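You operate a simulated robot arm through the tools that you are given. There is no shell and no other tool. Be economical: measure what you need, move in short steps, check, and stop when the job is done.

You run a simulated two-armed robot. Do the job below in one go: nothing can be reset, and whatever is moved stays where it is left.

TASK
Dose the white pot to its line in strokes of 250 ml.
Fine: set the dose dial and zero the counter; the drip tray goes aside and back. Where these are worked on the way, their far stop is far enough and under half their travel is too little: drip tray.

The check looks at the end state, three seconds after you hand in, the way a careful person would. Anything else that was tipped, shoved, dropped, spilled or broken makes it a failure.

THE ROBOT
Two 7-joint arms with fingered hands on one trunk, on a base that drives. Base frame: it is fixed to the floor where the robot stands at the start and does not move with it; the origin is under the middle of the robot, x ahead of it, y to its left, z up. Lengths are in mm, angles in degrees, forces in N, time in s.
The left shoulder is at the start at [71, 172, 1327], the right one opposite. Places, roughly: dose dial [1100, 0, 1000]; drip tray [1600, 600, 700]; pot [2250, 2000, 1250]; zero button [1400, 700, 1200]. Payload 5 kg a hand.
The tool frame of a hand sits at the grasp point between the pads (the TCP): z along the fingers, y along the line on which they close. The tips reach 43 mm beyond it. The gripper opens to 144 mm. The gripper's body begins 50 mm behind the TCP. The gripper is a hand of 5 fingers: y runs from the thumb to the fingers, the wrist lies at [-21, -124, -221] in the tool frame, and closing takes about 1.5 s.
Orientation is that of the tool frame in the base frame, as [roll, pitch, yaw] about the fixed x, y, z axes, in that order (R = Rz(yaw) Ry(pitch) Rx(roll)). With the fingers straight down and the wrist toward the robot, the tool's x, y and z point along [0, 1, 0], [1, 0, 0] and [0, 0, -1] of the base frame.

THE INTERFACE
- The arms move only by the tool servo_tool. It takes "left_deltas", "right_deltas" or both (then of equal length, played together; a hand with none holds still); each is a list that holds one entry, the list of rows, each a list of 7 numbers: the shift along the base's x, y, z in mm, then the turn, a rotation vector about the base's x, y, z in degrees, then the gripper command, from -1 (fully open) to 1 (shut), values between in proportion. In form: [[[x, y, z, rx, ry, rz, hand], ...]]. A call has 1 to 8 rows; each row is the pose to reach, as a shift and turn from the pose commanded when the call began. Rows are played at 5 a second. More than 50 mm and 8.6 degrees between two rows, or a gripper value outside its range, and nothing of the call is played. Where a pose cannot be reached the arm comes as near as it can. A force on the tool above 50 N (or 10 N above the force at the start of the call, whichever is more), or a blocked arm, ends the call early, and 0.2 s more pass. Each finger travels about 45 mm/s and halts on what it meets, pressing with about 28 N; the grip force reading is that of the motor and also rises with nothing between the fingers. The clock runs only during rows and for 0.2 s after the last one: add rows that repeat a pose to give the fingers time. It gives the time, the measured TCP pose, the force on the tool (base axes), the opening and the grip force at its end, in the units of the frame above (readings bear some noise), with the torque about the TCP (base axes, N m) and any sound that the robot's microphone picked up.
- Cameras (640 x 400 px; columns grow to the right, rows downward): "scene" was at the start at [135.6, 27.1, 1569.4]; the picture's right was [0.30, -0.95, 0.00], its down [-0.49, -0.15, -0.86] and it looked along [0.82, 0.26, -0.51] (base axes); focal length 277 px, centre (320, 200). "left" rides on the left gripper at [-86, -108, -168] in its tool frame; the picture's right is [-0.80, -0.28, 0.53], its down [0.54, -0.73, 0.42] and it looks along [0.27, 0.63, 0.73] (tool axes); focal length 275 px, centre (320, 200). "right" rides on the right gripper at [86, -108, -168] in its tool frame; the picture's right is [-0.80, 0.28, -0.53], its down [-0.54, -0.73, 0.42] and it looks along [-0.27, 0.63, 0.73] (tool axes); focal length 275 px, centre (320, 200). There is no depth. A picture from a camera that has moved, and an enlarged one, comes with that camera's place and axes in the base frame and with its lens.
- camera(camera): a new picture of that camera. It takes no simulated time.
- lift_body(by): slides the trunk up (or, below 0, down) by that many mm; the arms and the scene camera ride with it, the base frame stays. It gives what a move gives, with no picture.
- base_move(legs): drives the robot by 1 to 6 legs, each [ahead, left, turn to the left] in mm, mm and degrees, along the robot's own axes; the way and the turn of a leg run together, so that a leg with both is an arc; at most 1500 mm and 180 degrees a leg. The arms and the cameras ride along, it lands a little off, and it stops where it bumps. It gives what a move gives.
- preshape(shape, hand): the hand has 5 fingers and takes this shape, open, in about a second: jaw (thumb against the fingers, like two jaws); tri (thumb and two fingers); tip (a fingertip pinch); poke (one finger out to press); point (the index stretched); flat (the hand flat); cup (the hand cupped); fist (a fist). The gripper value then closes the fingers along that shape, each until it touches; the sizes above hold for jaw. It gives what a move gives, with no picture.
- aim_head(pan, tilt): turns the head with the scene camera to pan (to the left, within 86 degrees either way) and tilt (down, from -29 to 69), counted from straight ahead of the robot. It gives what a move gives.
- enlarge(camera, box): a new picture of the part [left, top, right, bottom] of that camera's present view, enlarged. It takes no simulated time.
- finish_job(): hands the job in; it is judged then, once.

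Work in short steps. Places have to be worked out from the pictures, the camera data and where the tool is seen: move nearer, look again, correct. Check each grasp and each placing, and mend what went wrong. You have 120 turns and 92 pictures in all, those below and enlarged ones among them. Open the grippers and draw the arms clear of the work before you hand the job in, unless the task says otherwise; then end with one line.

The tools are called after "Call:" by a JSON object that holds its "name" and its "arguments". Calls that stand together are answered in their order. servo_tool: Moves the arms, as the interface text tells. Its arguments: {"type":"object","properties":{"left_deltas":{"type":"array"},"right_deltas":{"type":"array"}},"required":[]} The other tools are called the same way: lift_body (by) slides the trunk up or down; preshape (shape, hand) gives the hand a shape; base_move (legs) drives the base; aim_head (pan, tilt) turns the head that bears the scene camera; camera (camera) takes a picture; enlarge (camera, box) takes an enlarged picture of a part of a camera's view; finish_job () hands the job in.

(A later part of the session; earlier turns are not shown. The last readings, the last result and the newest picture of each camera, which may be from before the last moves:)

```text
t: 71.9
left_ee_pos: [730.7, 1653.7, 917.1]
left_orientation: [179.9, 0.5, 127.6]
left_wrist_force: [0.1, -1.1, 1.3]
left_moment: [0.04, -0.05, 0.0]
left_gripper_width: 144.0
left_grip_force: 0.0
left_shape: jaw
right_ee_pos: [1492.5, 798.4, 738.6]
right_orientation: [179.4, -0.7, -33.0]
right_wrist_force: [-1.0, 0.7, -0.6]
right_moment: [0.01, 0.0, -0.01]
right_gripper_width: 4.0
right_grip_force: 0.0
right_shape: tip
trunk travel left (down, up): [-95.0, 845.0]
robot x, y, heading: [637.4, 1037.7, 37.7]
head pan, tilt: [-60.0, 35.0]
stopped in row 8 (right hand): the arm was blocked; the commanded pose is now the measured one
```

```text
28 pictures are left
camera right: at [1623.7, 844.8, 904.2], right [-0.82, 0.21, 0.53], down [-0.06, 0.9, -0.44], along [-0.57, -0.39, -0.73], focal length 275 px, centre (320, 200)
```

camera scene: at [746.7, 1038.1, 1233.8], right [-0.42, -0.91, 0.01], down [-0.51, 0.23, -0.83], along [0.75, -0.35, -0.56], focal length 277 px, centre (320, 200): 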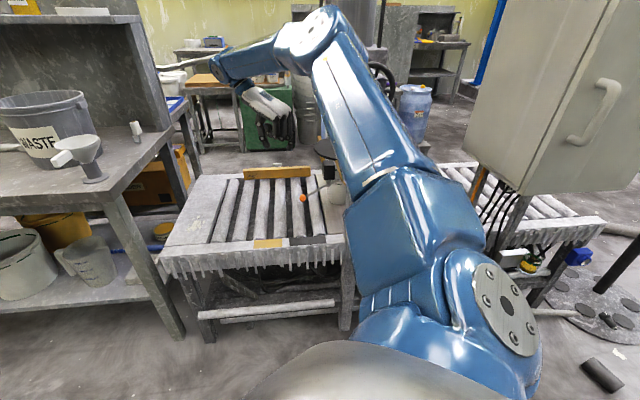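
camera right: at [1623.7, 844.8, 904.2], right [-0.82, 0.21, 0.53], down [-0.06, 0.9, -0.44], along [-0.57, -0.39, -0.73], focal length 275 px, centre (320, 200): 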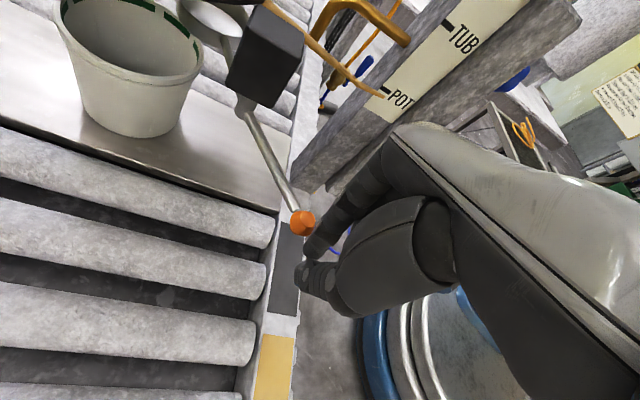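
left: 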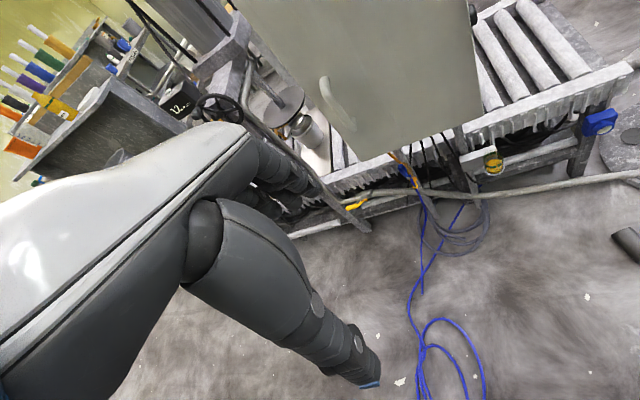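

The arm/base is touching something (heading shifted). I raise the hand and the trunk so the elbow clears the conveyor.

Call:
{"name": "servo_tool", "arguments": {"right_deltas": [[[0, 5, 40, 0, 0, 0, 0.95], [0, 10, 80, 0, 0, 0, 0.95]]]}}

Call:
{"name": "base_move", "arguments": {"legs": [[-40, 40, -2]]}}

Call:
{"name": "lift_body", "arguments": {"by": 220}}

Call:
{"name": "camera", "arguments": {"camera": "scene"}}

```text
t: 72.7
left_ee_pos: [730.2, 1652.0, 918.5]
left_orientation: [-179.9, -0.1, 127.9]
left_wrist_force: [0.5, -1.3, 1.1]
left_moment: [0.09, 0.04, 0.03]
left_gripper_width: 143.9
left_grip_force: 0.0
left_shape: jaw
right_ee_pos: [1462.4, 796.2, 758.1]
right_orientation: [174.3, 4.0, -32.5]
right_wrist_force: [11.6, -2.3, 10.8]
right_moment: [0.68, 1.0, -0.41]
right_gripper_width: 3.5
right_grip_force: 0.1
right_shape: tip
trunk travel left (down, up): [-95.0, 845.0]
robot x, y, heading: [634.4, 1042.5, 38.1]
head pan, tilt: [-60.0, 35.0]
stopped in row 2 (right hand): the arm was blocked; the commanded pose is now the measured one
```

```text
t: 73.6
left_ee_pos: [697.9, 1654.1, 918.5]
left_orientation: [179.9, 0.1, 125.5]
left_wrist_force: [-1.2, -0.4, 0.5]
left_moment: [0.0, -0.06, -0.01]
left_gripper_width: 143.7
left_grip_force: 0.0
left_shape: jaw
right_ee_pos: [1404.3, 769.3, 770.4]
right_orientation: [175.5, 2.9, -34.8]
right_wrist_force: [-0.7, 0.1, 1.5]
right_moment: [0.03, -0.06, 0.02]
right_gripper_width: 3.8
right_grip_force: 0.1
right_shape: tip
trunk travel left (down, up): [-95.0, 845.0]
robot x, y, heading: [581.6, 1049.9, 35.4]
head pan, tilt: [-60.0, 35.0]
```

```text
t: 76.0
left_ee_pos: [699.7, 1655.0, 1139.0]
left_orientation: [-179.9, -0.1, 125.6]
left_wrist_force: [-0.1, 0.1, 0.4]
left_moment: [-0.02, -0.02, -0.02]
left_gripper_width: 143.7
left_grip_force: 0.1
left_shape: jaw
right_ee_pos: [1404.2, 771.0, 983.1]
right_orientation: [175.3, 3.4, -34.6]
right_wrist_force: [4.3, 5.9, -18.3]
right_moment: [-0.58, 0.91, 0.08]
right_gripper_width: 3.6
right_grip_force: 0.0
right_shape: tip
trunk travel left (down, up): [-314.0, 626.0]
robot x, y, heading: [582.3, 1055.2, 35.7]
head pan, tilt: [-60.0, 35.0]
stopped: the force on the tool passed its limit at 53 N (the readings are from after the stop); the commanded pose is now the measured one
```

```text
27 pictures are left
camera scene: at [703.1, 1043.4, 1451.8], right [-0.41, -0.91, 0.0], down [-0.52, 0.24, -0.82], along [0.75, -0.34, -0.57], focal length 277 px, centre (320, 200)
```

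scene: 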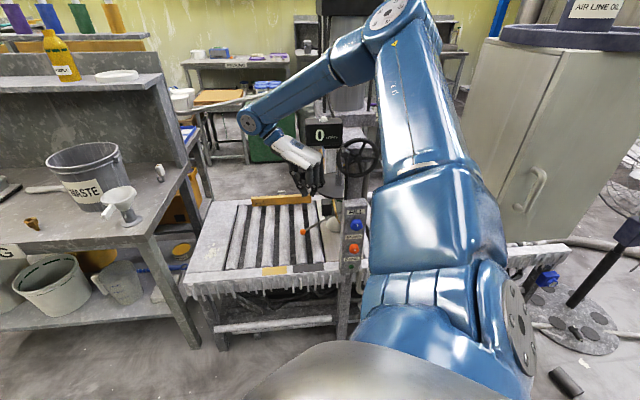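

The back of the hand met the counter box from below. I lower slightly and slide the hand out to +y.

Call:
{"name": "lift_body", "arguments": {"by": -30}}

Call:
{"name": "servo_tool", "arguments": {"right_deltas": [[[15, 35, 0, 0, 0, 0, 0.95], [30, 70, 0, 0, 0, 0, 0.95], [45, 110, 0, 0, 0, 0, 0.95]]]}}

Call:
{"name": "enlarge", "arguments": {"camera": "scene", "box": [220, 100, 400, 280]}}

```text
t: 76.8
left_ee_pos: [698.2, 1653.4, 1108.1]
left_orientation: [-179.9, 0.0, 125.6]
left_wrist_force: [-0.8, -0.2, 0.3]
left_moment: [0.0, -0.06, -0.04]
left_gripper_width: 143.8
left_grip_force: 0.0
left_shape: jaw
right_ee_pos: [1404.6, 769.6, 956.4]
right_orientation: [175.3, 3.3, -34.7]
right_wrist_force: [0.3, -0.5, -0.7]
right_moment: [0.01, -0.01, -0.01]
right_gripper_width: 3.7
right_grip_force: 0.0
right_shape: tip
trunk travel left (down, up): [-284.0, 656.0]
robot x, y, heading: [582.4, 1051.5, 35.6]
head pan, tilt: [-60.0, 35.0]
```

```text
t: 77.6
left_ee_pos: [700.1, 1656.1, 1106.8]
left_orientation: [-179.9, 0.1, 125.6]
left_wrist_force: [-0.1, 2.0, -0.6]
left_moment: [-0.08, 0.06, 0.01]
left_gripper_width: 144.0
left_grip_force: 0.1
left_shape: jaw
right_ee_pos: [1449.7, 879.6, 956.9]
right_orientation: [175.2, 3.3, -34.9]
right_wrist_force: [0.7, -0.2, -0.5]
right_moment: [-0.03, 0.01, -0.01]
right_gripper_width: 3.8
right_grip_force: 0.0
right_shape: tip
trunk travel left (down, up): [-284.0, 656.0]
robot x, y, heading: [583.2, 1051.6, 35.8]
head pan, tilt: [-60.0, 35.0]
```

```text
2.22 times, centred on (310, 190) of scene
camera zoom: at [701.4, 1045.4, 1421.8], right [-0.41, -0.91, 0.0], down [-0.52, 0.23, -0.82], along [0.75, -0.34, -0.57], focal length 615 px, centre (342, 222)
```

zoom: 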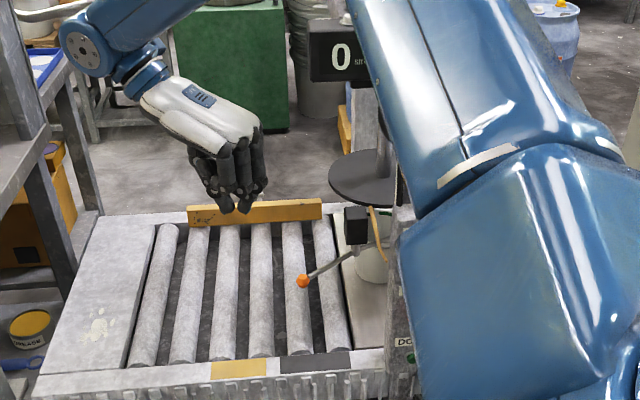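

Counter still reads 0 and all is intact. I now lower the closed fingers on the near side of the ball, to push it on in +x.

Call:
{"name": "servo_tool", "arguments": {"right_deltas": [[[0, -15, -45, 0, 0, 0, 0.95], [0, -35, -88, 0, 0, 0, 0.95], [0, -60, -128, 0, 0, 0, 0.95], [0, -85, -168, 0, 0, 0, 0.95], [0, -108, -205, 0, 0, 0, 0.95], [2, -120, -215, 0, 0, 0, 0.95]]]}}

Call:
{"name": "camera", "arguments": {"camera": "right"}}

```text
t: 79.0
left_ee_pos: [699.0, 1652.5, 1109.2]
left_orientation: [179.9, 0.0, 125.5]
left_wrist_force: [0.2, 0.3, -0.6]
left_moment: [0.05, -0.04, 0.0]
left_gripper_width: 143.8
left_grip_force: 0.1
left_shape: jaw
right_ee_pos: [1446.6, 773.0, 760.4]
right_orientation: [175.4, 3.3, -34.7]
right_wrist_force: [0.3, 0.1, -0.4]
right_moment: [0.01, -0.01, 0.02]
right_gripper_width: 3.7
right_grip_force: 0.0
right_shape: tip
right hand out of reach, approached as far as the arm can: row 5, 6
trunk travel left (down, up): [-284.0, 656.0]
robot x, y, heading: [579.3, 1048.7, 35.8]
head pan, tilt: [-60.0, 35.0]
```

```text
25 pictures are left
camera right: at [1593.3, 819.1, 912.4], right [-0.76, 0.24, 0.6], down [-0.07, 0.89, -0.45], along [-0.64, -0.39, -0.66], focal length 275 px, centre (320, 200)
```

right: 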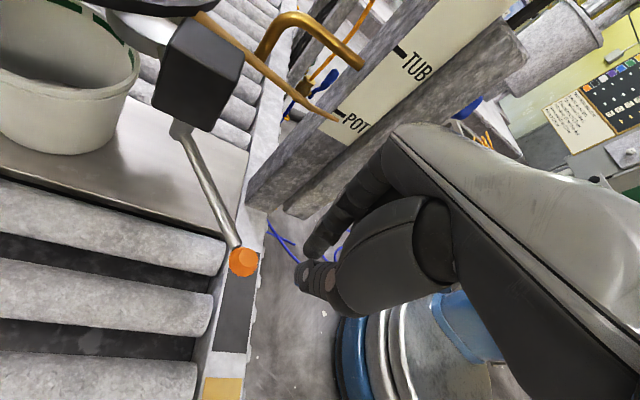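

The ball is at about (1495, 762); reach is limited by the wrist being on the far side, so I yaw the hand back by 55° and lower a little.

Call:
{"name": "servo_tool", "arguments": {"right_deltas": [[[0, 0, 0, 0, 0, 8, 0.95], [0, 0, 0, 0, 0, 16, 0.95], [0, -2, -3, 0, 0, 24, 0.95], [0, -4, -8, 0, 0, 32, 0.95], [0, -6, -13, 0, 0, 40, 0.95], [0, -8, -18, 0, 0, 48, 0.95], [0, -10, -22, 0, 0, 55, 0.95]]]}}

Call:
{"name": "enlarge", "arguments": {"camera": "scene", "box": [230, 120, 370, 260]}}

```text
t: 80.6
left_ee_pos: [698.6, 1654.1, 1108.5]
left_orientation: [179.9, -0.1, 125.5]
left_wrist_force: [-0.9, -0.4, 0.0]
left_moment: [0.04, -0.02, 0.06]
left_gripper_width: 144.1
left_grip_force: 0.0
left_shape: jaw
right_ee_pos: [1449.7, 769.2, 738.2]
right_orientation: [175.5, 3.2, 20.5]
right_wrist_force: [0.9, -0.2, 0.5]
right_moment: [0.01, 0.03, 0.02]
right_gripper_width: 3.8
right_grip_force: 0.0
right_shape: tip
trunk travel left (down, up): [-284.0, 656.0]
robot x, y, heading: [580.4, 1047.7, 35.9]
head pan, tilt: [-60.0, 35.0]
```

```text
2.86 times, centred on (300, 190) of scene
camera zoom: at [700.6, 1042.5, 1422.0], right [-0.41, -0.91, 0.0], down [-0.52, 0.24, -0.82], along [0.75, -0.34, -0.57], focal length 791 px, centre (377, 229)
```

zoom: 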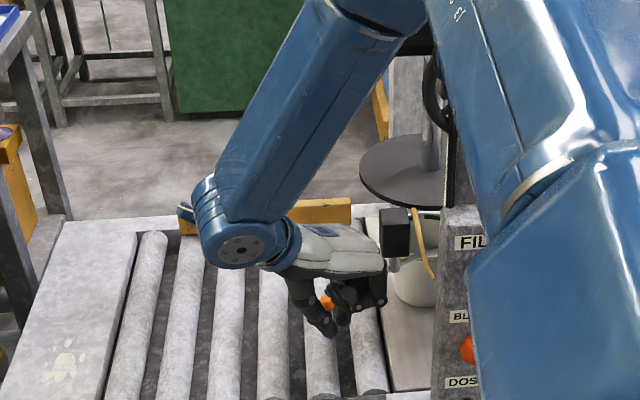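

The fingers are in front of the ball. Pushing in +x along the arc.

Call:
{"name": "servo_tool", "arguments": {"right_deltas": [[[20, -4, 0, 0, 0, 0, 0.95], [40, -4, 0, 0, 0, 0, 0.95], [60, -2, 0, 0, 0, 0, 0.95], [80, -2, 0, 0, 0, 0, 0.95], [100, -4, 0, 0, 0, 0, 0.95], [120, -8, 0, 0, 0, 0, 0.95]]]}}

Call:
{"name": "camera", "arguments": {"camera": "right"}}

```text
t: 82.0
left_ee_pos: [699.2, 1653.2, 1107.6]
left_orientation: [-179.9, -0.1, 125.5]
left_wrist_force: [-0.8, -0.3, 0.1]
left_moment: [0.03, 0.01, 0.0]
left_gripper_width: 143.9
left_grip_force: 0.1
left_shape: jaw
right_ee_pos: [1563.0, 756.6, 746.0]
right_orientation: [175.3, 3.3, 20.3]
right_wrist_force: [-0.3, 0.6, 0.1]
right_moment: [0.02, 0.0, 0.03]
right_gripper_width: 3.6
right_grip_force: 0.1
right_shape: tip
right hand out of reach, approached as far as the arm can: row 6
trunk travel left (down, up): [-284.0, 656.0]
robot x, y, heading: [582.5, 1051.5, 35.6]
head pan, tilt: [-60.0, 35.0]
```

```text
23 pictures are left
camera right: at [1609.2, 904.3, 898.0], right [-0.63, -0.49, 0.6], down [-0.77, 0.45, -0.45], along [-0.05, -0.75, -0.66], focal length 275 px, centre (320, 200)
```

right: 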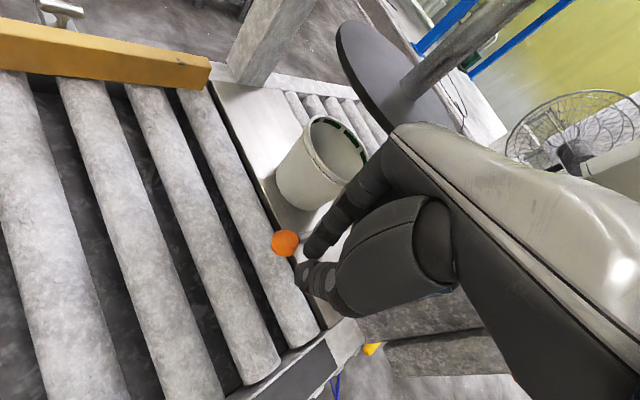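

The ball is at about (1588, 758): 70° of swing, pot uncovered. I draw the right hand up and back, then turn it to point forward to press DOSE at about (1320, 636, 615).

Call:
{"name": "servo_tool", "arguments": {"right_deltas": [[[-5, 15, 40, 0, 0, 0, 0.95], [-15, 40, 80, 0, 0, 0, 0.95], [-45, 75, 100, 0, 0, 0, 0.95], [-85, 105, 100, 0, 0, 0, 0.95], [-130, 120, 100, 0, 0, 0, 0.95], [-175, 135, 100, 0, 0, 0, 0.95], [-220, 150, 100, 0, 0, 0, 0.95], [-265, 160, 100, 0, 0, 0, 0.95]]]}}

Call:
{"name": "servo_tool", "arguments": {"right_deltas": [[[-40, 10, 0, 3, -8, 0, 0.95], [-80, 20, 0, 6, -16, 0, 0.95], [-120, 30, 0, 9, -24, 0, 0.95], [-150, 35, 0, 12, -32, 0, 0.95], [-180, 40, 0, 14, -39.5, 0, 0.95]]]}}

```text
refused: row 3 steps farther than a row can; nothing moved
```

```text
t: 83.2
left_ee_pos: [697.1, 1652.3, 1110.2]
left_orientation: [179.8, 0.0, 125.4]
left_wrist_force: [-0.8, -0.9, 0.0]
left_moment: [0.06, 0.0, -0.02]
left_gripper_width: 143.9
left_grip_force: 0.1
left_shape: jaw
right_ee_pos: [1378.9, 760.6, 780.6]
right_orientation: [174.8, -38.5, 20.5]
right_wrist_force: [-2.6, -4.7, -2.4]
right_moment: [0.3, -0.39, 0.29]
right_gripper_width: 3.7
right_grip_force: 0.0
right_shape: tip
right hand out of reach, approached as far as the arm can: row 4, 5
trunk travel left (down, up): [-284.0, 656.0]
robot x, y, heading: [579.8, 1048.0, 35.7]
head pan, tilt: [-60.0, 35.0]
```

I must not chain these. The first call was refused and the second ran; checking the state.

Call:
{"name": "camera", "arguments": {"camera": "scene"}}

```text
22 pictures are left
camera scene: at [698.0, 1040.2, 1422.0], right [-0.41, -0.91, 0.0], down [-0.52, 0.24, -0.82], along [0.75, -0.34, -0.57], focal length 277 px, centre (320, 200)
```

scene: 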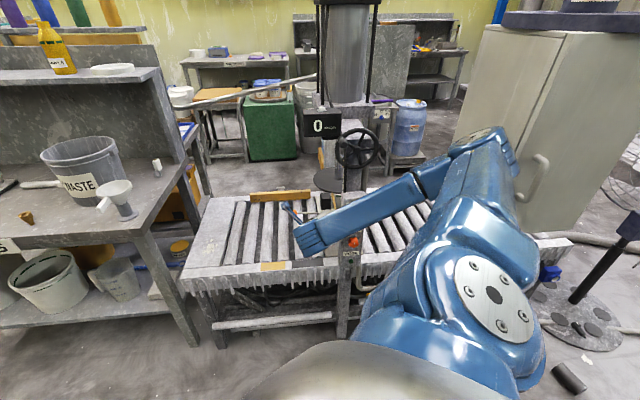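

The forearm now passes close in front of the column. I draw the hand back toward -x, +y gently.

Call:
{"name": "servo_tool", "arguments": {"right_deltas": [[[-28, 24, 8, 0, 0, 0, 0.95], [-56, 48, 16, 0, 0, 0, 0.95], [-84, 72, 24, 0, 0, 0, 0.95], [-112, 96, 32, 0, 0, 0, 0.95], [-140, 120, 40, 0, 0, 0, 0.95], [-168, 144, 48, 0, 0, 0, 0.95]]]}}

Call:
{"name": "camera", "arguments": {"camera": "scene"}}

```text
t: 84.6
left_ee_pos: [699.0, 1654.7, 1106.6]
left_orientation: [179.9, 0.0, 125.4]
left_wrist_force: [0.6, 0.6, -0.3]
left_moment: [-0.06, 0.03, 0.02]
left_gripper_width: 144.0
left_grip_force: 0.0
left_shape: jaw
right_ee_pos: [1223.6, 912.2, 822.2]
right_orientation: [174.6, -38.5, 20.5]
right_wrist_force: [-0.3, 0.3, 0.2]
right_moment: [-0.02, -0.01, -0.02]
right_gripper_width: 3.5
right_grip_force: 0.1
right_shape: tip
right hand out of reach, approached as far as the arm can: row 6
trunk travel left (down, up): [-284.0, 656.0]
robot x, y, heading: [579.5, 1049.2, 35.7]
head pan, tilt: [-60.0, 35.0]
```

```text
21 pictures are left
camera scene: at [700.8, 1044.8, 1422.0], right [-0.41, -0.91, 0.0], down [-0.52, 0.23, -0.82], along [0.75, -0.34, -0.57], focal length 277 px, centre (320, 200)
```

scene: 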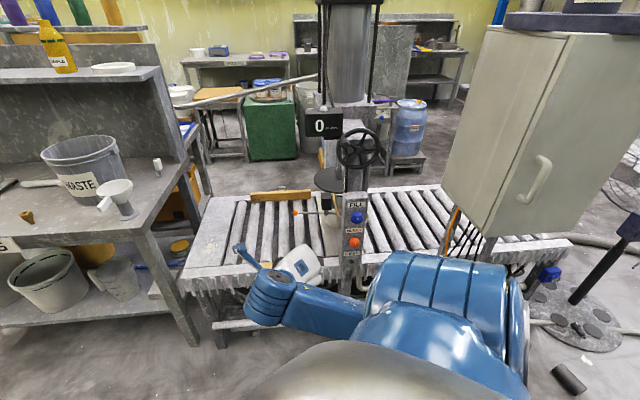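

Clear now. Enlarging the panel and lever.

Call:
{"name": "enlarge", "arguments": {"camera": "scene", "box": [285, 160, 385, 270]}}

```text
3.64 times, centred on (335, 215) of scene
camera zoom: at [700.8, 1044.8, 1422.0], right [-0.41, -0.91, 0.0], down [-0.52, 0.23, -0.82], along [0.75, -0.34, -0.57], focal length 1007 px, centre (266, 146)
```

zoom: 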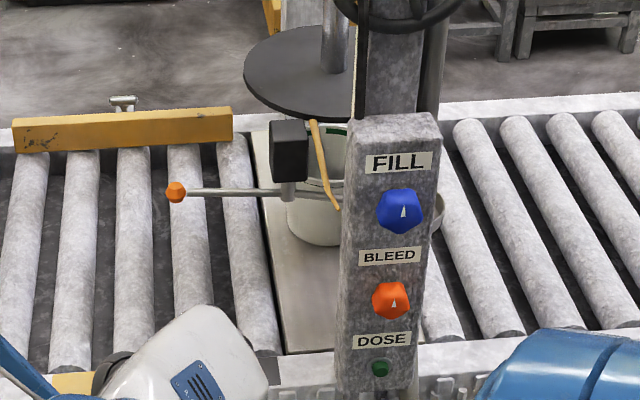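

Tray is fully aside behind the column, panel knobs unchanged; DOSE button about (1315, 638, 625). Shaping poke and levelling the hand.

Call:
{"name": "preshape", "arguments": {"shape": "poke", "hand": "right"}}

Call:
{"name": "servo_tool", "arguments": {"right_deltas": [[[-20, -15, -10, 2.8, -7.5, 0, -1], [-40, -30, -20, 5.5, -15, 0, -1], [-60, -45, -30, 8.3, -22.4, 0, -1], [-80, -60, -40, 11, -29.9, 0, -1], [-100, -75, -50, 13.8, -37.4, 0, -1], [-110, -90, -60, 16.5, -44.8, 0, -1], [-110, -100, -70, 18, -48.4, 0, -1]]]}}

```text
t: 85.5
left_ee_pos: [699.9, 1654.1, 1107.4]
left_orientation: [-180.0, 0.1, 125.5]
left_wrist_force: [-0.2, -0.2, 0.5]
left_moment: [0.0, 0.04, -0.02]
left_gripper_width: 144.1
left_grip_force: 0.1
left_shape: jaw
right_ee_pos: [1224.1, 911.7, 821.3]
right_orientation: [174.7, -38.6, 20.3]
right_wrist_force: [0.1, 0.0, -0.3]
right_moment: [-0.01, 0.0, -0.02]
right_gripper_width: 0.0
right_grip_force: 0.2
right_shape: poke
trunk travel left (down, up): [-284.0, 656.0]
robot x, y, heading: [583.1, 1052.3, 35.6]
head pan, tilt: [-60.0, 35.0]
```

```text
t: 87.3
left_ee_pos: [697.9, 1637.6, 1116.0]
left_orientation: [179.5, -0.7, 125.7]
left_wrist_force: [-1.9, 2.0, -0.6]
left_moment: [-0.16, -0.05, -0.03]
left_gripper_width: 144.1
left_grip_force: 0.1
left_shape: jaw
right_ee_pos: [1178.0, 771.5, 813.2]
right_orientation: [122.5, -79.2, 80.6]
right_wrist_force: [0.6, 3.0, 0.6]
right_moment: [0.04, 0.02, -0.16]
right_gripper_width: 0.2
right_grip_force: 0.0
right_shape: poke
right hand out of reach, approached as far as the arm can: row 1, 2, 6, 7
trunk travel left (down, up): [-284.0, 656.0]
robot x, y, heading: [581.0, 1049.3, 35.8]
head pan, tilt: [-60.0, 35.0]
stopped in row 7 (right hand): the arm was blocked; the commanded pose is now the measured one
```

Call:
{"name": "camera", "arguments": {"camera": "scene"}}

```text
19 pictures are left
camera scene: at [702.2, 1022.5, 1420.9], right [-0.41, -0.91, -0.01], down [-0.52, 0.25, -0.81], along [0.75, -0.33, -0.58], focal length 277 px, centre (320, 200)
```

scene: 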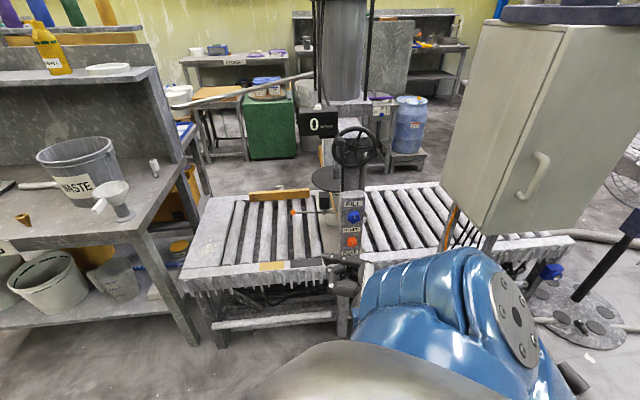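

The arm is folded tight against the body. I back the base off and turn toward the column, for a stretched, natural reach.

Call:
{"name": "base_move", "arguments": {"legs": [[-157, 39, 0], [0, 0, -25]]}}

Call:
{"name": "aim_head", "arguments": {"pan": -25, "tilt": 35}}

Call:
{"name": "camera", "arguments": {"camera": "scene"}}

```text
t: 90.0
left_ee_pos: [781.8, 1470.3, 1119.8]
left_orientation: [179.3, -0.9, 101.0]
left_wrist_force: [0.1, -0.5, -0.5]
left_moment: [-0.02, -0.02, -0.02]
left_gripper_width: 143.7
left_grip_force: 0.1
left_shape: jaw
right_ee_pos: [857.0, 486.0, 814.1]
right_orientation: [122.4, -79.7, 55.9]
right_wrist_force: [-0.2, 0.4, 0.5]
right_moment: [0.02, -0.01, -0.04]
right_gripper_width: 0.0
right_grip_force: 0.1
right_shape: poke
trunk travel left (down, up): [-284.0, 656.0]
robot x, y, heading: [430.6, 992.2, 11.1]
head pan, tilt: [-60.0, 35.0]
```

```text
t: 91.0
left_ee_pos: [782.6, 1476.4, 1116.4]
left_orientation: [179.4, -0.6, 101.0]
left_wrist_force: [-0.1, 0.3, 0.4]
left_moment: [0.0, 0.0, -0.03]
left_gripper_width: 143.7
left_grip_force: 0.0
left_shape: jaw
right_ee_pos: [860.5, 488.5, 816.7]
right_orientation: [120.4, -79.3, 58.3]
right_wrist_force: [0.2, 0.4, -0.3]
right_moment: [-0.05, 0.03, 0.02]
right_gripper_width: 0.1
right_grip_force: 0.1
right_shape: poke
trunk travel left (down, up): [-284.0, 656.0]
robot x, y, heading: [429.5, 987.0, 11.2]
head pan, tilt: [-25.0, 35.0]
```

```text
18 pictures are left
camera scene: at [555.0, 960.8, 1422.2], right [-0.24, -0.97, -0.01], down [-0.55, 0.15, -0.82], along [0.8, -0.19, -0.57], focal length 277 px, centre (320, 200)
```

scene: 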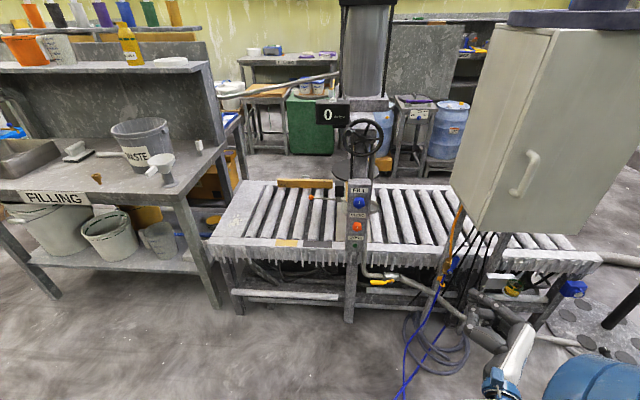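

The hand already points forward nearly level. Moving it toward the panel while trimming the orientation.

Call:
{"name": "servo_tool", "arguments": {"right_deltas": [[[35, 19, -20, 1.5, -1, -2, -1], [70, 38, -40, 3, -2, -4, -1], [105, 57, -60, 4.5, -3, -6, -1], [140, 75, -80, 6, -4, -8, -1], [175, 93, -100, 7.5, -5, -10, -1], [210, 111, -120, 9, -5.4, -12, -1], [245, 130, -140, 9, -5.4, -13, -1]]]}}

```text
t: 91.5
left_ee_pos: [780.1, 1476.0, 1116.8]
left_orientation: [179.4, -0.6, 101.0]
left_wrist_force: [2.1, 0.8, -1.1]
left_moment: [-0.2, 0.06, 0.0]
left_gripper_width: 144.1
left_grip_force: 0.1
left_shape: jaw
right_ee_pos: [842.3, 472.7, 759.8]
right_orientation: [132.5, -64.9, 49.9]
right_wrist_force: [0.6, 1.6, -0.8]
right_moment: [-0.01, 0.01, -0.14]
right_gripper_width: 0.0
right_grip_force: 0.1
right_shape: poke
trunk travel left (down, up): [-284.0, 656.0]
robot x, y, heading: [426.9, 986.8, 11.2]
head pan, tilt: [-25.0, 35.0]
stopped in row 2 (right hand): the arm was blocked; the commanded pose is now the measured one
```

The arm is still jammed against the body; I first move it up and outward to free it.

Call:
{"name": "servo_tool", "arguments": {"right_deltas": [[[30, -5, 30, 0, 0, 0, -1], [60, -10, 60, 0, 0, 0, -1], [90, -15, 90, 0, 0, 0, -1], [120, -15, 120, 0, 0, 0, -1]]]}}

```text
t: 92.5
left_ee_pos: [790.6, 1485.3, 1109.6]
left_orientation: [179.9, 0.0, 100.9]
left_wrist_force: [-0.5, -0.4, 0.2]
left_moment: [0.03, 0.05, 0.02]
left_gripper_width: 144.1
left_grip_force: 0.1
left_shape: jaw
right_ee_pos: [971.9, 466.8, 881.8]
right_orientation: [132.9, -65.5, 48.6]
right_wrist_force: [-0.1, 0.3, -0.2]
right_moment: [0.0, -0.05, 0.07]
right_gripper_width: 0.0
right_grip_force: 0.1
right_shape: poke
trunk travel left (down, up): [-284.0, 656.0]
robot x, y, heading: [430.2, 986.6, 11.0]
head pan, tilt: [-25.0, 35.0]
```

Free again. Moving forward first, then over and down, trimming orientation.

Call:
{"name": "servo_tool", "arguments": {"right_deltas": [[[45, 12, -10, 3, -2.5, -2, -1], [90, 24, -20, 6, -5, -4, -1], [135, 36, -30, 9, -7.5, -6, -1], [175, 50, -45, 12, -10, -8, -1], [190, 82, -75, 14, -12.5, -10, -1], [200, 114, -108, 16, -14.5, -12, -1], [210, 146, -142, 18, -16.4, -14, -1], [218, 178, -176, 18, -16.4, -14, -1]]]}}

```text
t: 93.3
left_ee_pos: [788.9, 1483.0, 1111.2]
left_orientation: [179.8, -0.3, 101.0]
left_wrist_force: [0.1, -2.2, 0.6]
left_moment: [0.21, -0.04, 0.0]
left_gripper_width: 143.9
left_grip_force: 0.1
left_shape: jaw
right_ee_pos: [1098.4, 435.5, 916.0]
right_orientation: [111.9, -67.9, 62.7]
right_wrist_force: [-1.5, -2.1, -1.6]
right_moment: [0.02, -0.05, 0.21]
right_gripper_width: 0.1
right_grip_force: 0.1
right_shape: poke
trunk travel left (down, up): [-284.0, 656.0]
robot x, y, heading: [430.8, 990.0, 11.1]
head pan, tilt: [-25.0, 35.0]
stopped in row 3 (right hand): the arm was blocked; the commanded pose is now the measured one
```

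Call:
{"name": "camera", "arguments": {"camera": "scene"}}

```text
17 pictures are left
camera scene: at [563.4, 970.2, 1422.0], right [-0.24, -0.97, -0.01], down [-0.56, 0.14, -0.82], along [0.8, -0.19, -0.57], focal length 277 px, centre (320, 200)
```

scene: 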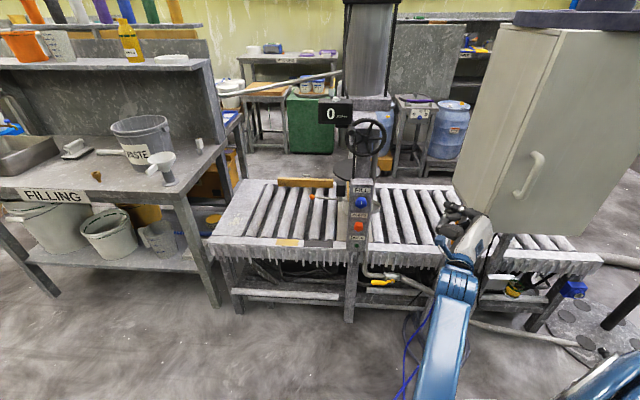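

The hand is against the cabinet's lower front edge. Backing off a little, then moving sideways to the panel.

Call:
{"name": "servo_tool", "arguments": {"right_deltas": [[[-25, 12, -20, 0, 0, 0, -1], [-40, 45, -40, 0, 0, 0, -1], [-40, 85, -65, 3, 0, 0, -1], [-40, 125, -90, 6, 0, 0, -1], [-40, 165, -115, 9, -3, -2, -1], [-30, 200, -145, 12, -5, -4, -1], [-10, 225, -180, 15, -7, -6, -1], [10, 240, -215, 18, -8, -8, -1]]]}}

Call:
{"name": "camera", "arguments": {"camera": "scene"}}

```text
t: 94.0
left_ee_pos: [790.3, 1491.7, 1108.2]
left_orientation: [179.9, 0.3, 101.0]
left_wrist_force: [1.3, -0.5, 0.3]
left_moment: [-0.07, 0.0, -0.03]
left_gripper_width: 143.9
left_grip_force: 0.0
left_shape: jaw
right_ee_pos: [1076.7, 446.1, 955.8]
right_orientation: [96.5, -59.3, 76.6]
right_wrist_force: [-0.2, 0.2, 0.1]
right_moment: [0.03, 0.02, 0.0]
right_gripper_width: 0.0
right_grip_force: 0.0
right_shape: poke
trunk travel left (down, up): [-284.0, 656.0]
robot x, y, heading: [429.4, 991.9, 11.4]
head pan, tilt: [-25.0, 35.0]
stopped in row 3 (right hand): the arm was blocked; the commanded pose is now the measured one
```

```text
16 pictures are left
camera scene: at [565.3, 980.6, 1421.9], right [-0.24, -0.97, 0.0], down [-0.56, 0.14, -0.82], along [0.8, -0.2, -0.57], focal length 277 px, centre (320, 200)
```

scene: 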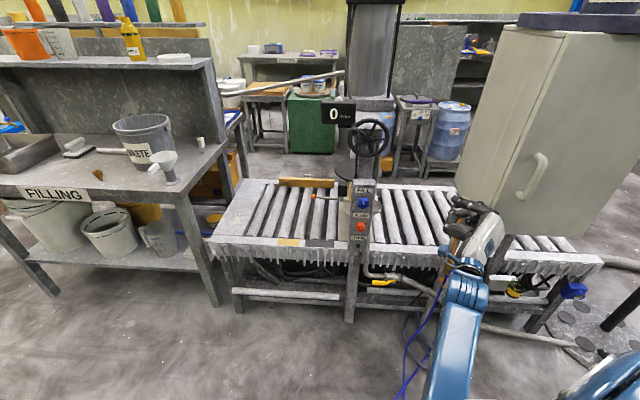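

This arm posture is poor. I'll pull the right hand back toward the body and use the left arm for the DOSE button instead.

Call:
{"name": "servo_tool", "arguments": {"right_deltas": [[[-40, -5, 0, 0, 0, 0, -1], [-80, -10, 0, 0, 0, 0, -1], [-120, -15, 0, 0, 0, 0, -1], [-160, -20, 0, 0, 0, 0, -1], [-195, -25, 0, 0, 0, 0, -1]]]}}

```text
t: 95.4
left_ee_pos: [795.8, 1489.0, 1109.6]
left_orientation: [-179.8, -0.2, 101.2]
left_wrist_force: [-1.8, 1.4, -0.3]
left_moment: [-0.12, -0.26, 0.04]
left_gripper_width: 144.0
left_grip_force: 0.0
left_shape: jaw
right_ee_pos: [924.8, 418.2, 1021.4]
right_orientation: [83.3, -56.3, 89.9]
right_wrist_force: [-1.7, 1.7, 2.7]
right_moment: [0.01, 0.28, -0.09]
right_gripper_width: 0.2
right_grip_force: 0.2
right_shape: poke
trunk travel left (down, up): [-284.0, 656.0]
robot x, y, heading: [433.3, 991.1, 11.2]
head pan, tilt: [-25.0, 35.0]
stopped in row 5 (right hand): the arm was blocked; the commanded pose is now the measured one
```

Now drive right along the front so that the left shoulder faces the column.

Call:
{"name": "base_move", "arguments": {"legs": [[-105, -377, 0], [0, 0, -11]]}}

Call:
{"name": "aim_head", "arguments": {"pan": 0, "tilt": 35}}

Call:
{"name": "camera", "arguments": {"camera": "scene"}}

```text
t: 98.6
left_ee_pos: [862.1, 1014.8, 1107.1]
left_orientation: [-179.6, -0.5, 89.7]
left_wrist_force: [-0.7, -1.0, 0.1]
left_moment: [-0.02, 0.01, -0.01]
left_gripper_width: 144.1
left_grip_force: 0.1
left_shape: jaw
right_ee_pos: [769.8, -59.7, 1010.5]
right_orientation: [84.5, -56.9, 77.3]
right_wrist_force: [0.7, 0.7, 0.2]
right_moment: [-0.03, 0.01, 0.0]
right_gripper_width: 0.2
right_grip_force: 0.2
right_shape: poke
trunk travel left (down, up): [-284.0, 656.0]
robot x, y, heading: [399.7, 604.1, -0.2]
head pan, tilt: [-25.0, 35.0]
```

```text
t: 99.5
left_ee_pos: [858.4, 1016.0, 1108.3]
left_orientation: [-179.8, -0.3, 89.6]
left_wrist_force: [0.0, -0.1, -0.2]
left_moment: [-0.03, -0.02, -0.03]
left_gripper_width: 143.7
left_grip_force: 0.0
left_shape: jaw
right_ee_pos: [767.8, -58.5, 1016.3]
right_orientation: [83.7, -56.6, 78.0]
right_wrist_force: [-0.9, -0.6, 0.8]
right_moment: [0.02, -0.04, -0.03]
right_gripper_width: 0.0
right_grip_force: 0.1
right_shape: poke
trunk travel left (down, up): [-284.0, 656.0]
robot x, y, heading: [400.6, 603.2, -0.6]
head pan, tilt: [0.0, 35.0]
```

```text
15 pictures are left
camera scene: at [545.2, 595.4, 1420.5], right [-0.01, -1.0, -0.01], down [-0.58, 0.01, -0.82], along [0.82, 0.0, -0.58], focal length 277 px, centre (320, 200)
```

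scene: 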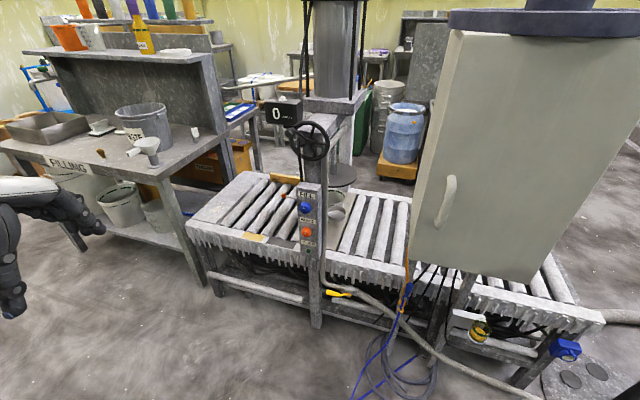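

Good clear stand. Left hand: poke shape, yaw −15°, and move toward the front of the panel.

Call:
{"name": "preshape", "arguments": {"shape": "poke", "hand": "left"}}

Call:
{"name": "servo_tool", "arguments": {"left_deltas": [[[25, -27, -29, 0, 0, -5, -1], [50, -54, -58, 0, 0, -10, -1], [75, -81, -87, 0, 0, -15, -1], [100, -108, -116, 0, 0, -15, -1], [125, -135, -145, 0, 0, -15, -1], [150, -162, -174, 0, 0, -15, -1], [175, -189, -203, 0, 0, -15, -1], [195, -216, -232, 0, 0, -15, -1]]]}}

Call:
{"name": "enlarge", "arguments": {"camera": "scene", "box": [260, 170, 360, 270]}}

```text
t: 100.4
left_ee_pos: [856.9, 1017.9, 1106.9]
left_orientation: [-179.7, -0.4, 89.6]
left_wrist_force: [0.7, 0.0, 0.1]
left_moment: [0.0, 0.0, 0.0]
left_gripper_width: 0.1
left_grip_force: 0.0
left_shape: poke
right_ee_pos: [768.7, -57.7, 1018.3]
right_orientation: [83.5, -56.5, 78.1]
right_wrist_force: [0.2, 0.3, -0.7]
right_moment: [0.05, -0.02, 0.03]
right_gripper_width: 0.0
right_grip_force: 0.0
right_shape: poke
trunk travel left (down, up): [-284.0, 656.0]
robot x, y, heading: [400.2, 603.4, -0.4]
head pan, tilt: [0.0, 35.0]
```

```text
t: 102.2
left_ee_pos: [1050.5, 804.8, 874.4]
left_orientation: [-179.7, -0.3, 74.6]
left_wrist_force: [0.4, 0.2, -0.4]
left_moment: [-0.01, 0.0, 0.02]
left_gripper_width: 0.0
left_grip_force: 0.0
left_shape: poke
right_ee_pos: [767.2, -59.2, 1017.1]
right_orientation: [83.5, -56.5, 78.2]
right_wrist_force: [0.6, 0.9, 0.2]
right_moment: [-0.01, 0.0, 0.03]
right_gripper_width: 0.0
right_grip_force: 0.0
right_shape: poke
trunk travel left (down, up): [-284.0, 656.0]
robot x, y, heading: [402.1, 603.4, -0.2]
head pan, tilt: [0.0, 35.0]
```

```text
4.00 times, centred on (310, 220) of scene
camera zoom: at [544.6, 595.1, 1421.2], right [0.0, -1.0, -0.01], down [-0.58, 0.01, -0.82], along [0.82, 0.0, -0.58], focal length 1107 px, centre (360, 120)
```

zoom: 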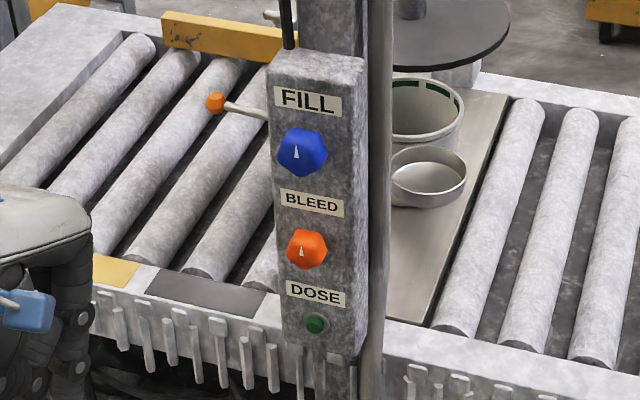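

Clear view: pot with green line open, tray aside; DOSE at about (1311, 640, 641). Tilting the left hand 60° forward while moving to a hover in front of the button.

Call:
{"name": "servo_tool", "arguments": {"left_deltas": [[[18, -16, -27, -2, -7.25, 0, -1], [36, -32, -54, -3.9, -14.5, 0, -1], [54, -48, -81, -5.9, -21.8, 0, -1], [72, -64, -108, -7.8, -29, 0, -1], [92, -80, -136, -9.8, -36.3, 0, -1], [112, -96, -164, -11.7, -43.5, 0, -1], [132, -112, -192, -13.7, -50.8, 0, -1], [152, -127, -219, -15.6, -58, 0, -1]]]}}

Call:
{"name": "enlarge", "arguments": {"camera": "scene", "box": [240, 180, 380, 290]}}

```text
t: 104.0
left_ee_pos: [1203.9, 678.4, 653.7]
left_orientation: [120.2, -0.7, 74.8]
left_wrist_force: [-0.4, 0.4, 0.5]
left_moment: [0.02, 0.01, -0.06]
left_gripper_width: 0.0
left_grip_force: 0.1
left_shape: poke
right_ee_pos: [767.3, -57.0, 1016.9]
right_orientation: [83.8, -56.6, 77.9]
right_wrist_force: [-0.2, 0.5, -0.1]
right_moment: [0.01, 0.0, -0.01]
right_gripper_width: 0.2
right_grip_force: 0.1
right_shape: poke
trunk travel left (down, up): [-284.0, 656.0]
robot x, y, heading: [401.5, 604.5, -0.3]
head pan, tilt: [0.0, 35.0]
```

```text
3.64 times, centred on (310, 235) of scene
camera zoom: at [544.9, 594.8, 1421.2], right [0.0, -1.0, -0.01], down [-0.58, 0.01, -0.82], along [0.82, 0.0, -0.58], focal length 1007 px, centre (356, 73)
```

zoom: 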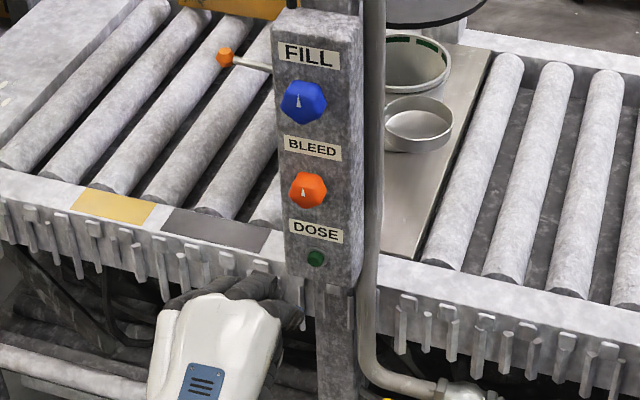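

Call:
{"name": "enlarge", "arguments": {"camera": "scene", "box": [260, 215, 330, 275]}}

Call:
{"name": "camera", "arguments": {"camera": "left"}}

```text
6.67 times, centred on (295, 245) of scene
camera zoom: at [544.9, 594.8, 1421.2], right [0.0, -1.0, -0.01], down [-0.58, 0.01, -0.82], along [0.82, 0.0, -0.58], focal length 1846 px, centre (487, -100)
```

zoom: 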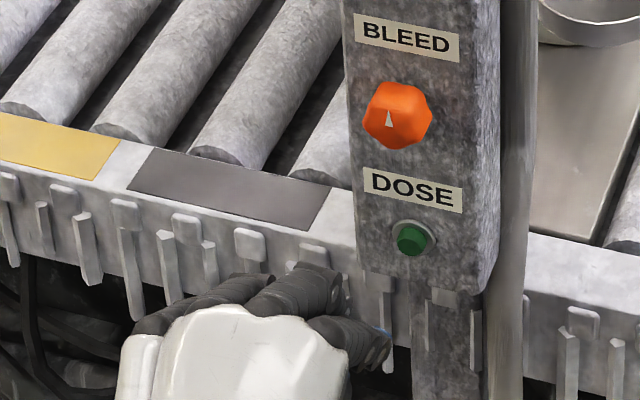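

```text
11 pictures are left
camera left: at [988.6, 647.1, 643.5], right [0.1, -0.85, -0.52], down [0.14, 0.53, -0.83], along [0.98, 0.01, 0.18], focal length 275 px, centre (320, 200)
```

left: 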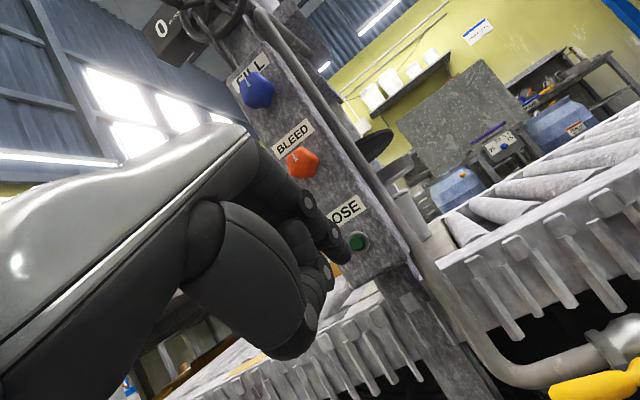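

Index tip is at about (1230, 654, 636); button at (1311, 640, 640). Pressing forward in small steps, then releasing.

Call:
{"name": "servo_tool", "arguments": {"left_deltas": [[[30, -5, 1, 0, 0, 0, -1], [50, -9, 2, 0, 0, 0, -1], [62, -11, 3, 0, 0, 0, -1], [70, -12, 3, 0, 0, 0, -1], [76, -13, 3, 0, 0, 0, -1], [82, -14, 3, 0, 0, 0, -1], [87, -15, 3, 0, 0, 0, -1]]]}}

```text
t: 105.6
left_ee_pos: [1284.8, 664.0, 656.9]
left_orientation: [120.3, -0.6, 74.8]
left_wrist_force: [-45.2, 10.4, 7.6]
left_moment: [0.1, 0.51, -0.1]
left_gripper_width: 0.2
left_grip_force: 0.0
left_shape: poke
right_ee_pos: [766.4, -56.9, 1018.3]
right_orientation: [83.3, -56.6, 78.4]
right_wrist_force: [0.1, -0.7, 0.7]
right_moment: [0.02, -0.03, 0.01]
right_gripper_width: 0.0
right_grip_force: 0.1
right_shape: poke
trunk travel left (down, up): [-284.0, 656.0]
robot x, y, heading: [404.0, 599.5, -0.2]
head pan, tilt: [0.0, 35.0]
```

45 N at the stop. Back off and check counter and pot.

Call:
{"name": "servo_tool", "arguments": {"left_deltas": [[[-20, 4, 0, 0, 0, 0, -1], [-45, 10, 0, 0, 0, 0, -1], [-45, 10, 0, 0, 0, 0, -1], [-45, 10, 0, 0, 0, 0, -1], [-45, 10, 0, 0, 0, 0, -1], [-45, 10, 0, 0, 0, 0, -1], [-45, 10, 0, 0, 0, 0, -1], [-45, 10, 0, 0, 0, 0, -1]]]}}

Call:
{"name": "enlarge", "arguments": {"camera": "scene", "box": [260, 95, 370, 255]}}

```text
t: 107.4
left_ee_pos: [1241.7, 670.4, 657.4]
left_orientation: [120.4, -0.6, 74.7]
left_wrist_force: [0.0, -0.7, 0.6]
left_moment: [-0.02, -0.01, 0.02]
left_gripper_width: 0.0
left_grip_force: 0.0
left_shape: poke
right_ee_pos: [767.9, -58.4, 1016.8]
right_orientation: [83.9, -56.6, 77.7]
right_wrist_force: [0.2, 0.0, 0.2]
right_moment: [0.02, 0.01, 0.01]
right_gripper_width: 0.1
right_grip_force: 0.0
right_shape: poke
trunk travel left (down, up): [-284.0, 656.0]
robot x, y, heading: [395.2, 607.2, -0.2]
head pan, tilt: [0.0, 35.0]
```

```text
2.50 times, centred on (315, 175) of scene
camera zoom: at [544.4, 594.8, 1421.0], right [-0.01, -1.0, -0.01], down [-0.58, 0.01, -0.82], along [0.82, 0.0, -0.58], focal length 692 px, centre (332, 262)
```

zoom: 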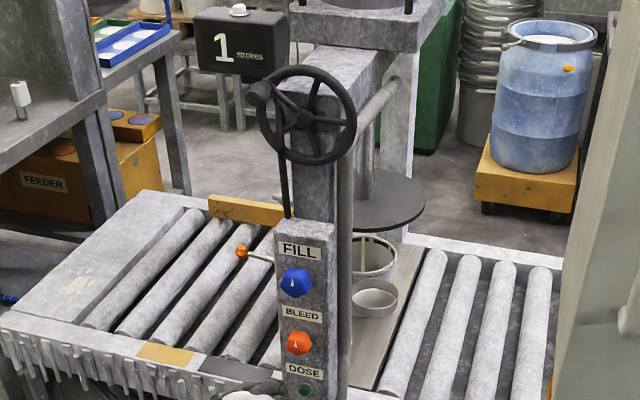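

One stroke counted and fluid is running. I wait, then look into the pot.

Call:
{"name": "servo_tool", "arguments": {"left_deltas": [[[0, 0, 0, 0, 0, 0, -1], [0, 0, 0, 0, 0, 0, -1], [0, 0, 0, 0, 0, 0, -1], [0, 0, 0, 0, 0, 0, -1], [0, 0, 0, 0, 0, 0, -1], [0, 0, 0, 0, 0, 0, -1], [0, 0, 0, 0, 0, 0, -1], [0, 0, 0, 0, 0, 0, -1]]]}}

Call:
{"name": "enlarge", "arguments": {"camera": "scene", "box": [310, 175, 370, 225]}}

```text
t: 109.2
left_ee_pos: [1242.8, 670.4, 655.9]
left_orientation: [120.3, -0.6, 74.7]
left_wrist_force: [0.1, 0.0, -0.4]
left_moment: [0.0, -0.01, -0.02]
left_gripper_width: 0.0
left_grip_force: 0.1
left_shape: poke
right_ee_pos: [766.2, -58.8, 1017.4]
right_orientation: [83.6, -56.6, 78.1]
right_wrist_force: [-0.7, 0.3, 0.0]
right_moment: [0.02, -0.03, 0.01]
right_gripper_width: 0.0
right_grip_force: 0.1
right_shape: poke
trunk travel left (down, up): [-284.0, 656.0]
robot x, y, heading: [402.3, 600.4, -0.2]
head pan, tilt: [0.0, 35.0]
```

```text
8.00 times, centred on (340, 200) of scene
camera zoom: at [544.2, 594.7, 1421.1], right [-0.01, -1.0, -0.01], down [-0.58, 0.01, -0.82], along [0.82, 0.0, -0.58], focal length 2215 px, centre (160, 200)
```

zoom: 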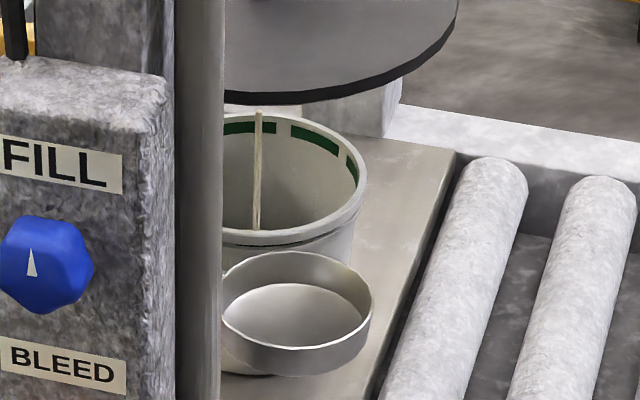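

The stream is still running; I wait until it has ended.

Call:
{"name": "servo_tool", "arguments": {"left_deltas": [[[0, 0, 0, 0, 0, 0, -1], [0, 0, 0, 0, 0, 0, -1], [0, 0, 0, 0, 0, 0, -1], [0, 0, 0, 0, 0, 0, -1], [0, 0, 0, 0, 0, 0, -1], [0, 0, 0, 0, 0, 0, -1], [0, 0, 0, 0, 0, 0, -1], [0, 0, 0, 0, 0, 0, -1]]]}}

Call:
{"name": "servo_tool", "arguments": {"left_deltas": [[[0, 0, 0, 0, 0, 0, -1], [0, 0, 0, 0, 0, 0, -1], [0, 0, 0, 0, 0, 0, -1], [0, 0, 0, 0, 0, 0, -1], [0, 0, 0, 0, 0, 0, -1], [0, 0, 0, 0, 0, 0, -1], [0, 0, 0, 0, 0, 0, -1], [0, 0, 0, 0, 0, 0, -1]]]}}

Call:
{"name": "enlarge", "arguments": {"camera": "scene", "box": [310, 175, 370, 225]}}

```text
t: 111.0
left_ee_pos: [1243.1, 670.2, 656.6]
left_orientation: [120.3, -0.6, 74.7]
left_wrist_force: [-0.6, -0.4, 0.4]
left_moment: [0.03, -0.03, 0.01]
left_gripper_width: 0.0
left_grip_force: 0.1
left_shape: poke
right_ee_pos: [766.9, -56.9, 1016.6]
right_orientation: [83.6, -56.6, 78.0]
right_wrist_force: [-0.2, 0.1, -0.7]
right_moment: [0.0, 0.05, -0.03]
right_gripper_width: 0.0
right_grip_force: 0.0
right_shape: poke
trunk travel left (down, up): [-284.0, 656.0]
robot x, y, heading: [402.2, 602.3, -0.2]
head pan, tilt: [0.0, 35.0]
```

```text
t: 112.8
left_ee_pos: [1241.9, 670.2, 657.0]
left_orientation: [120.3, -0.6, 74.8]
left_wrist_force: [0.2, -0.6, 0.2]
left_moment: [0.0, -0.01, -0.02]
left_gripper_width: 0.1
left_grip_force: 0.0
left_shape: poke
right_ee_pos: [766.9, -58.5, 1016.0]
right_orientation: [83.9, -56.6, 77.8]
right_wrist_force: [0.3, 0.0, 0.2]
right_moment: [-0.02, -0.04, 0.02]
right_gripper_width: 0.0
right_grip_force: 0.1
right_shape: poke
trunk travel left (down, up): [-284.0, 656.0]
robot x, y, heading: [400.3, 602.4, -0.4]
head pan, tilt: [0.0, 35.0]
```

```text
8.00 times, centred on (340, 200) of scene
camera zoom: at [544.0, 594.5, 1421.2], right [-0.01, -1.0, -0.01], down [-0.58, 0.01, -0.82], along [0.82, 0.0, -0.58], focal length 2215 px, centre (160, 200)
```

zoom: 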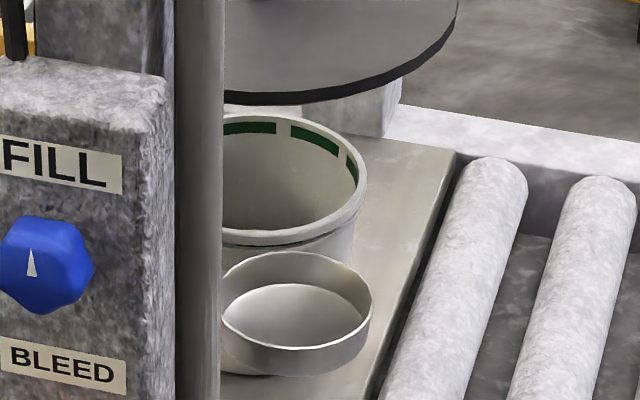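

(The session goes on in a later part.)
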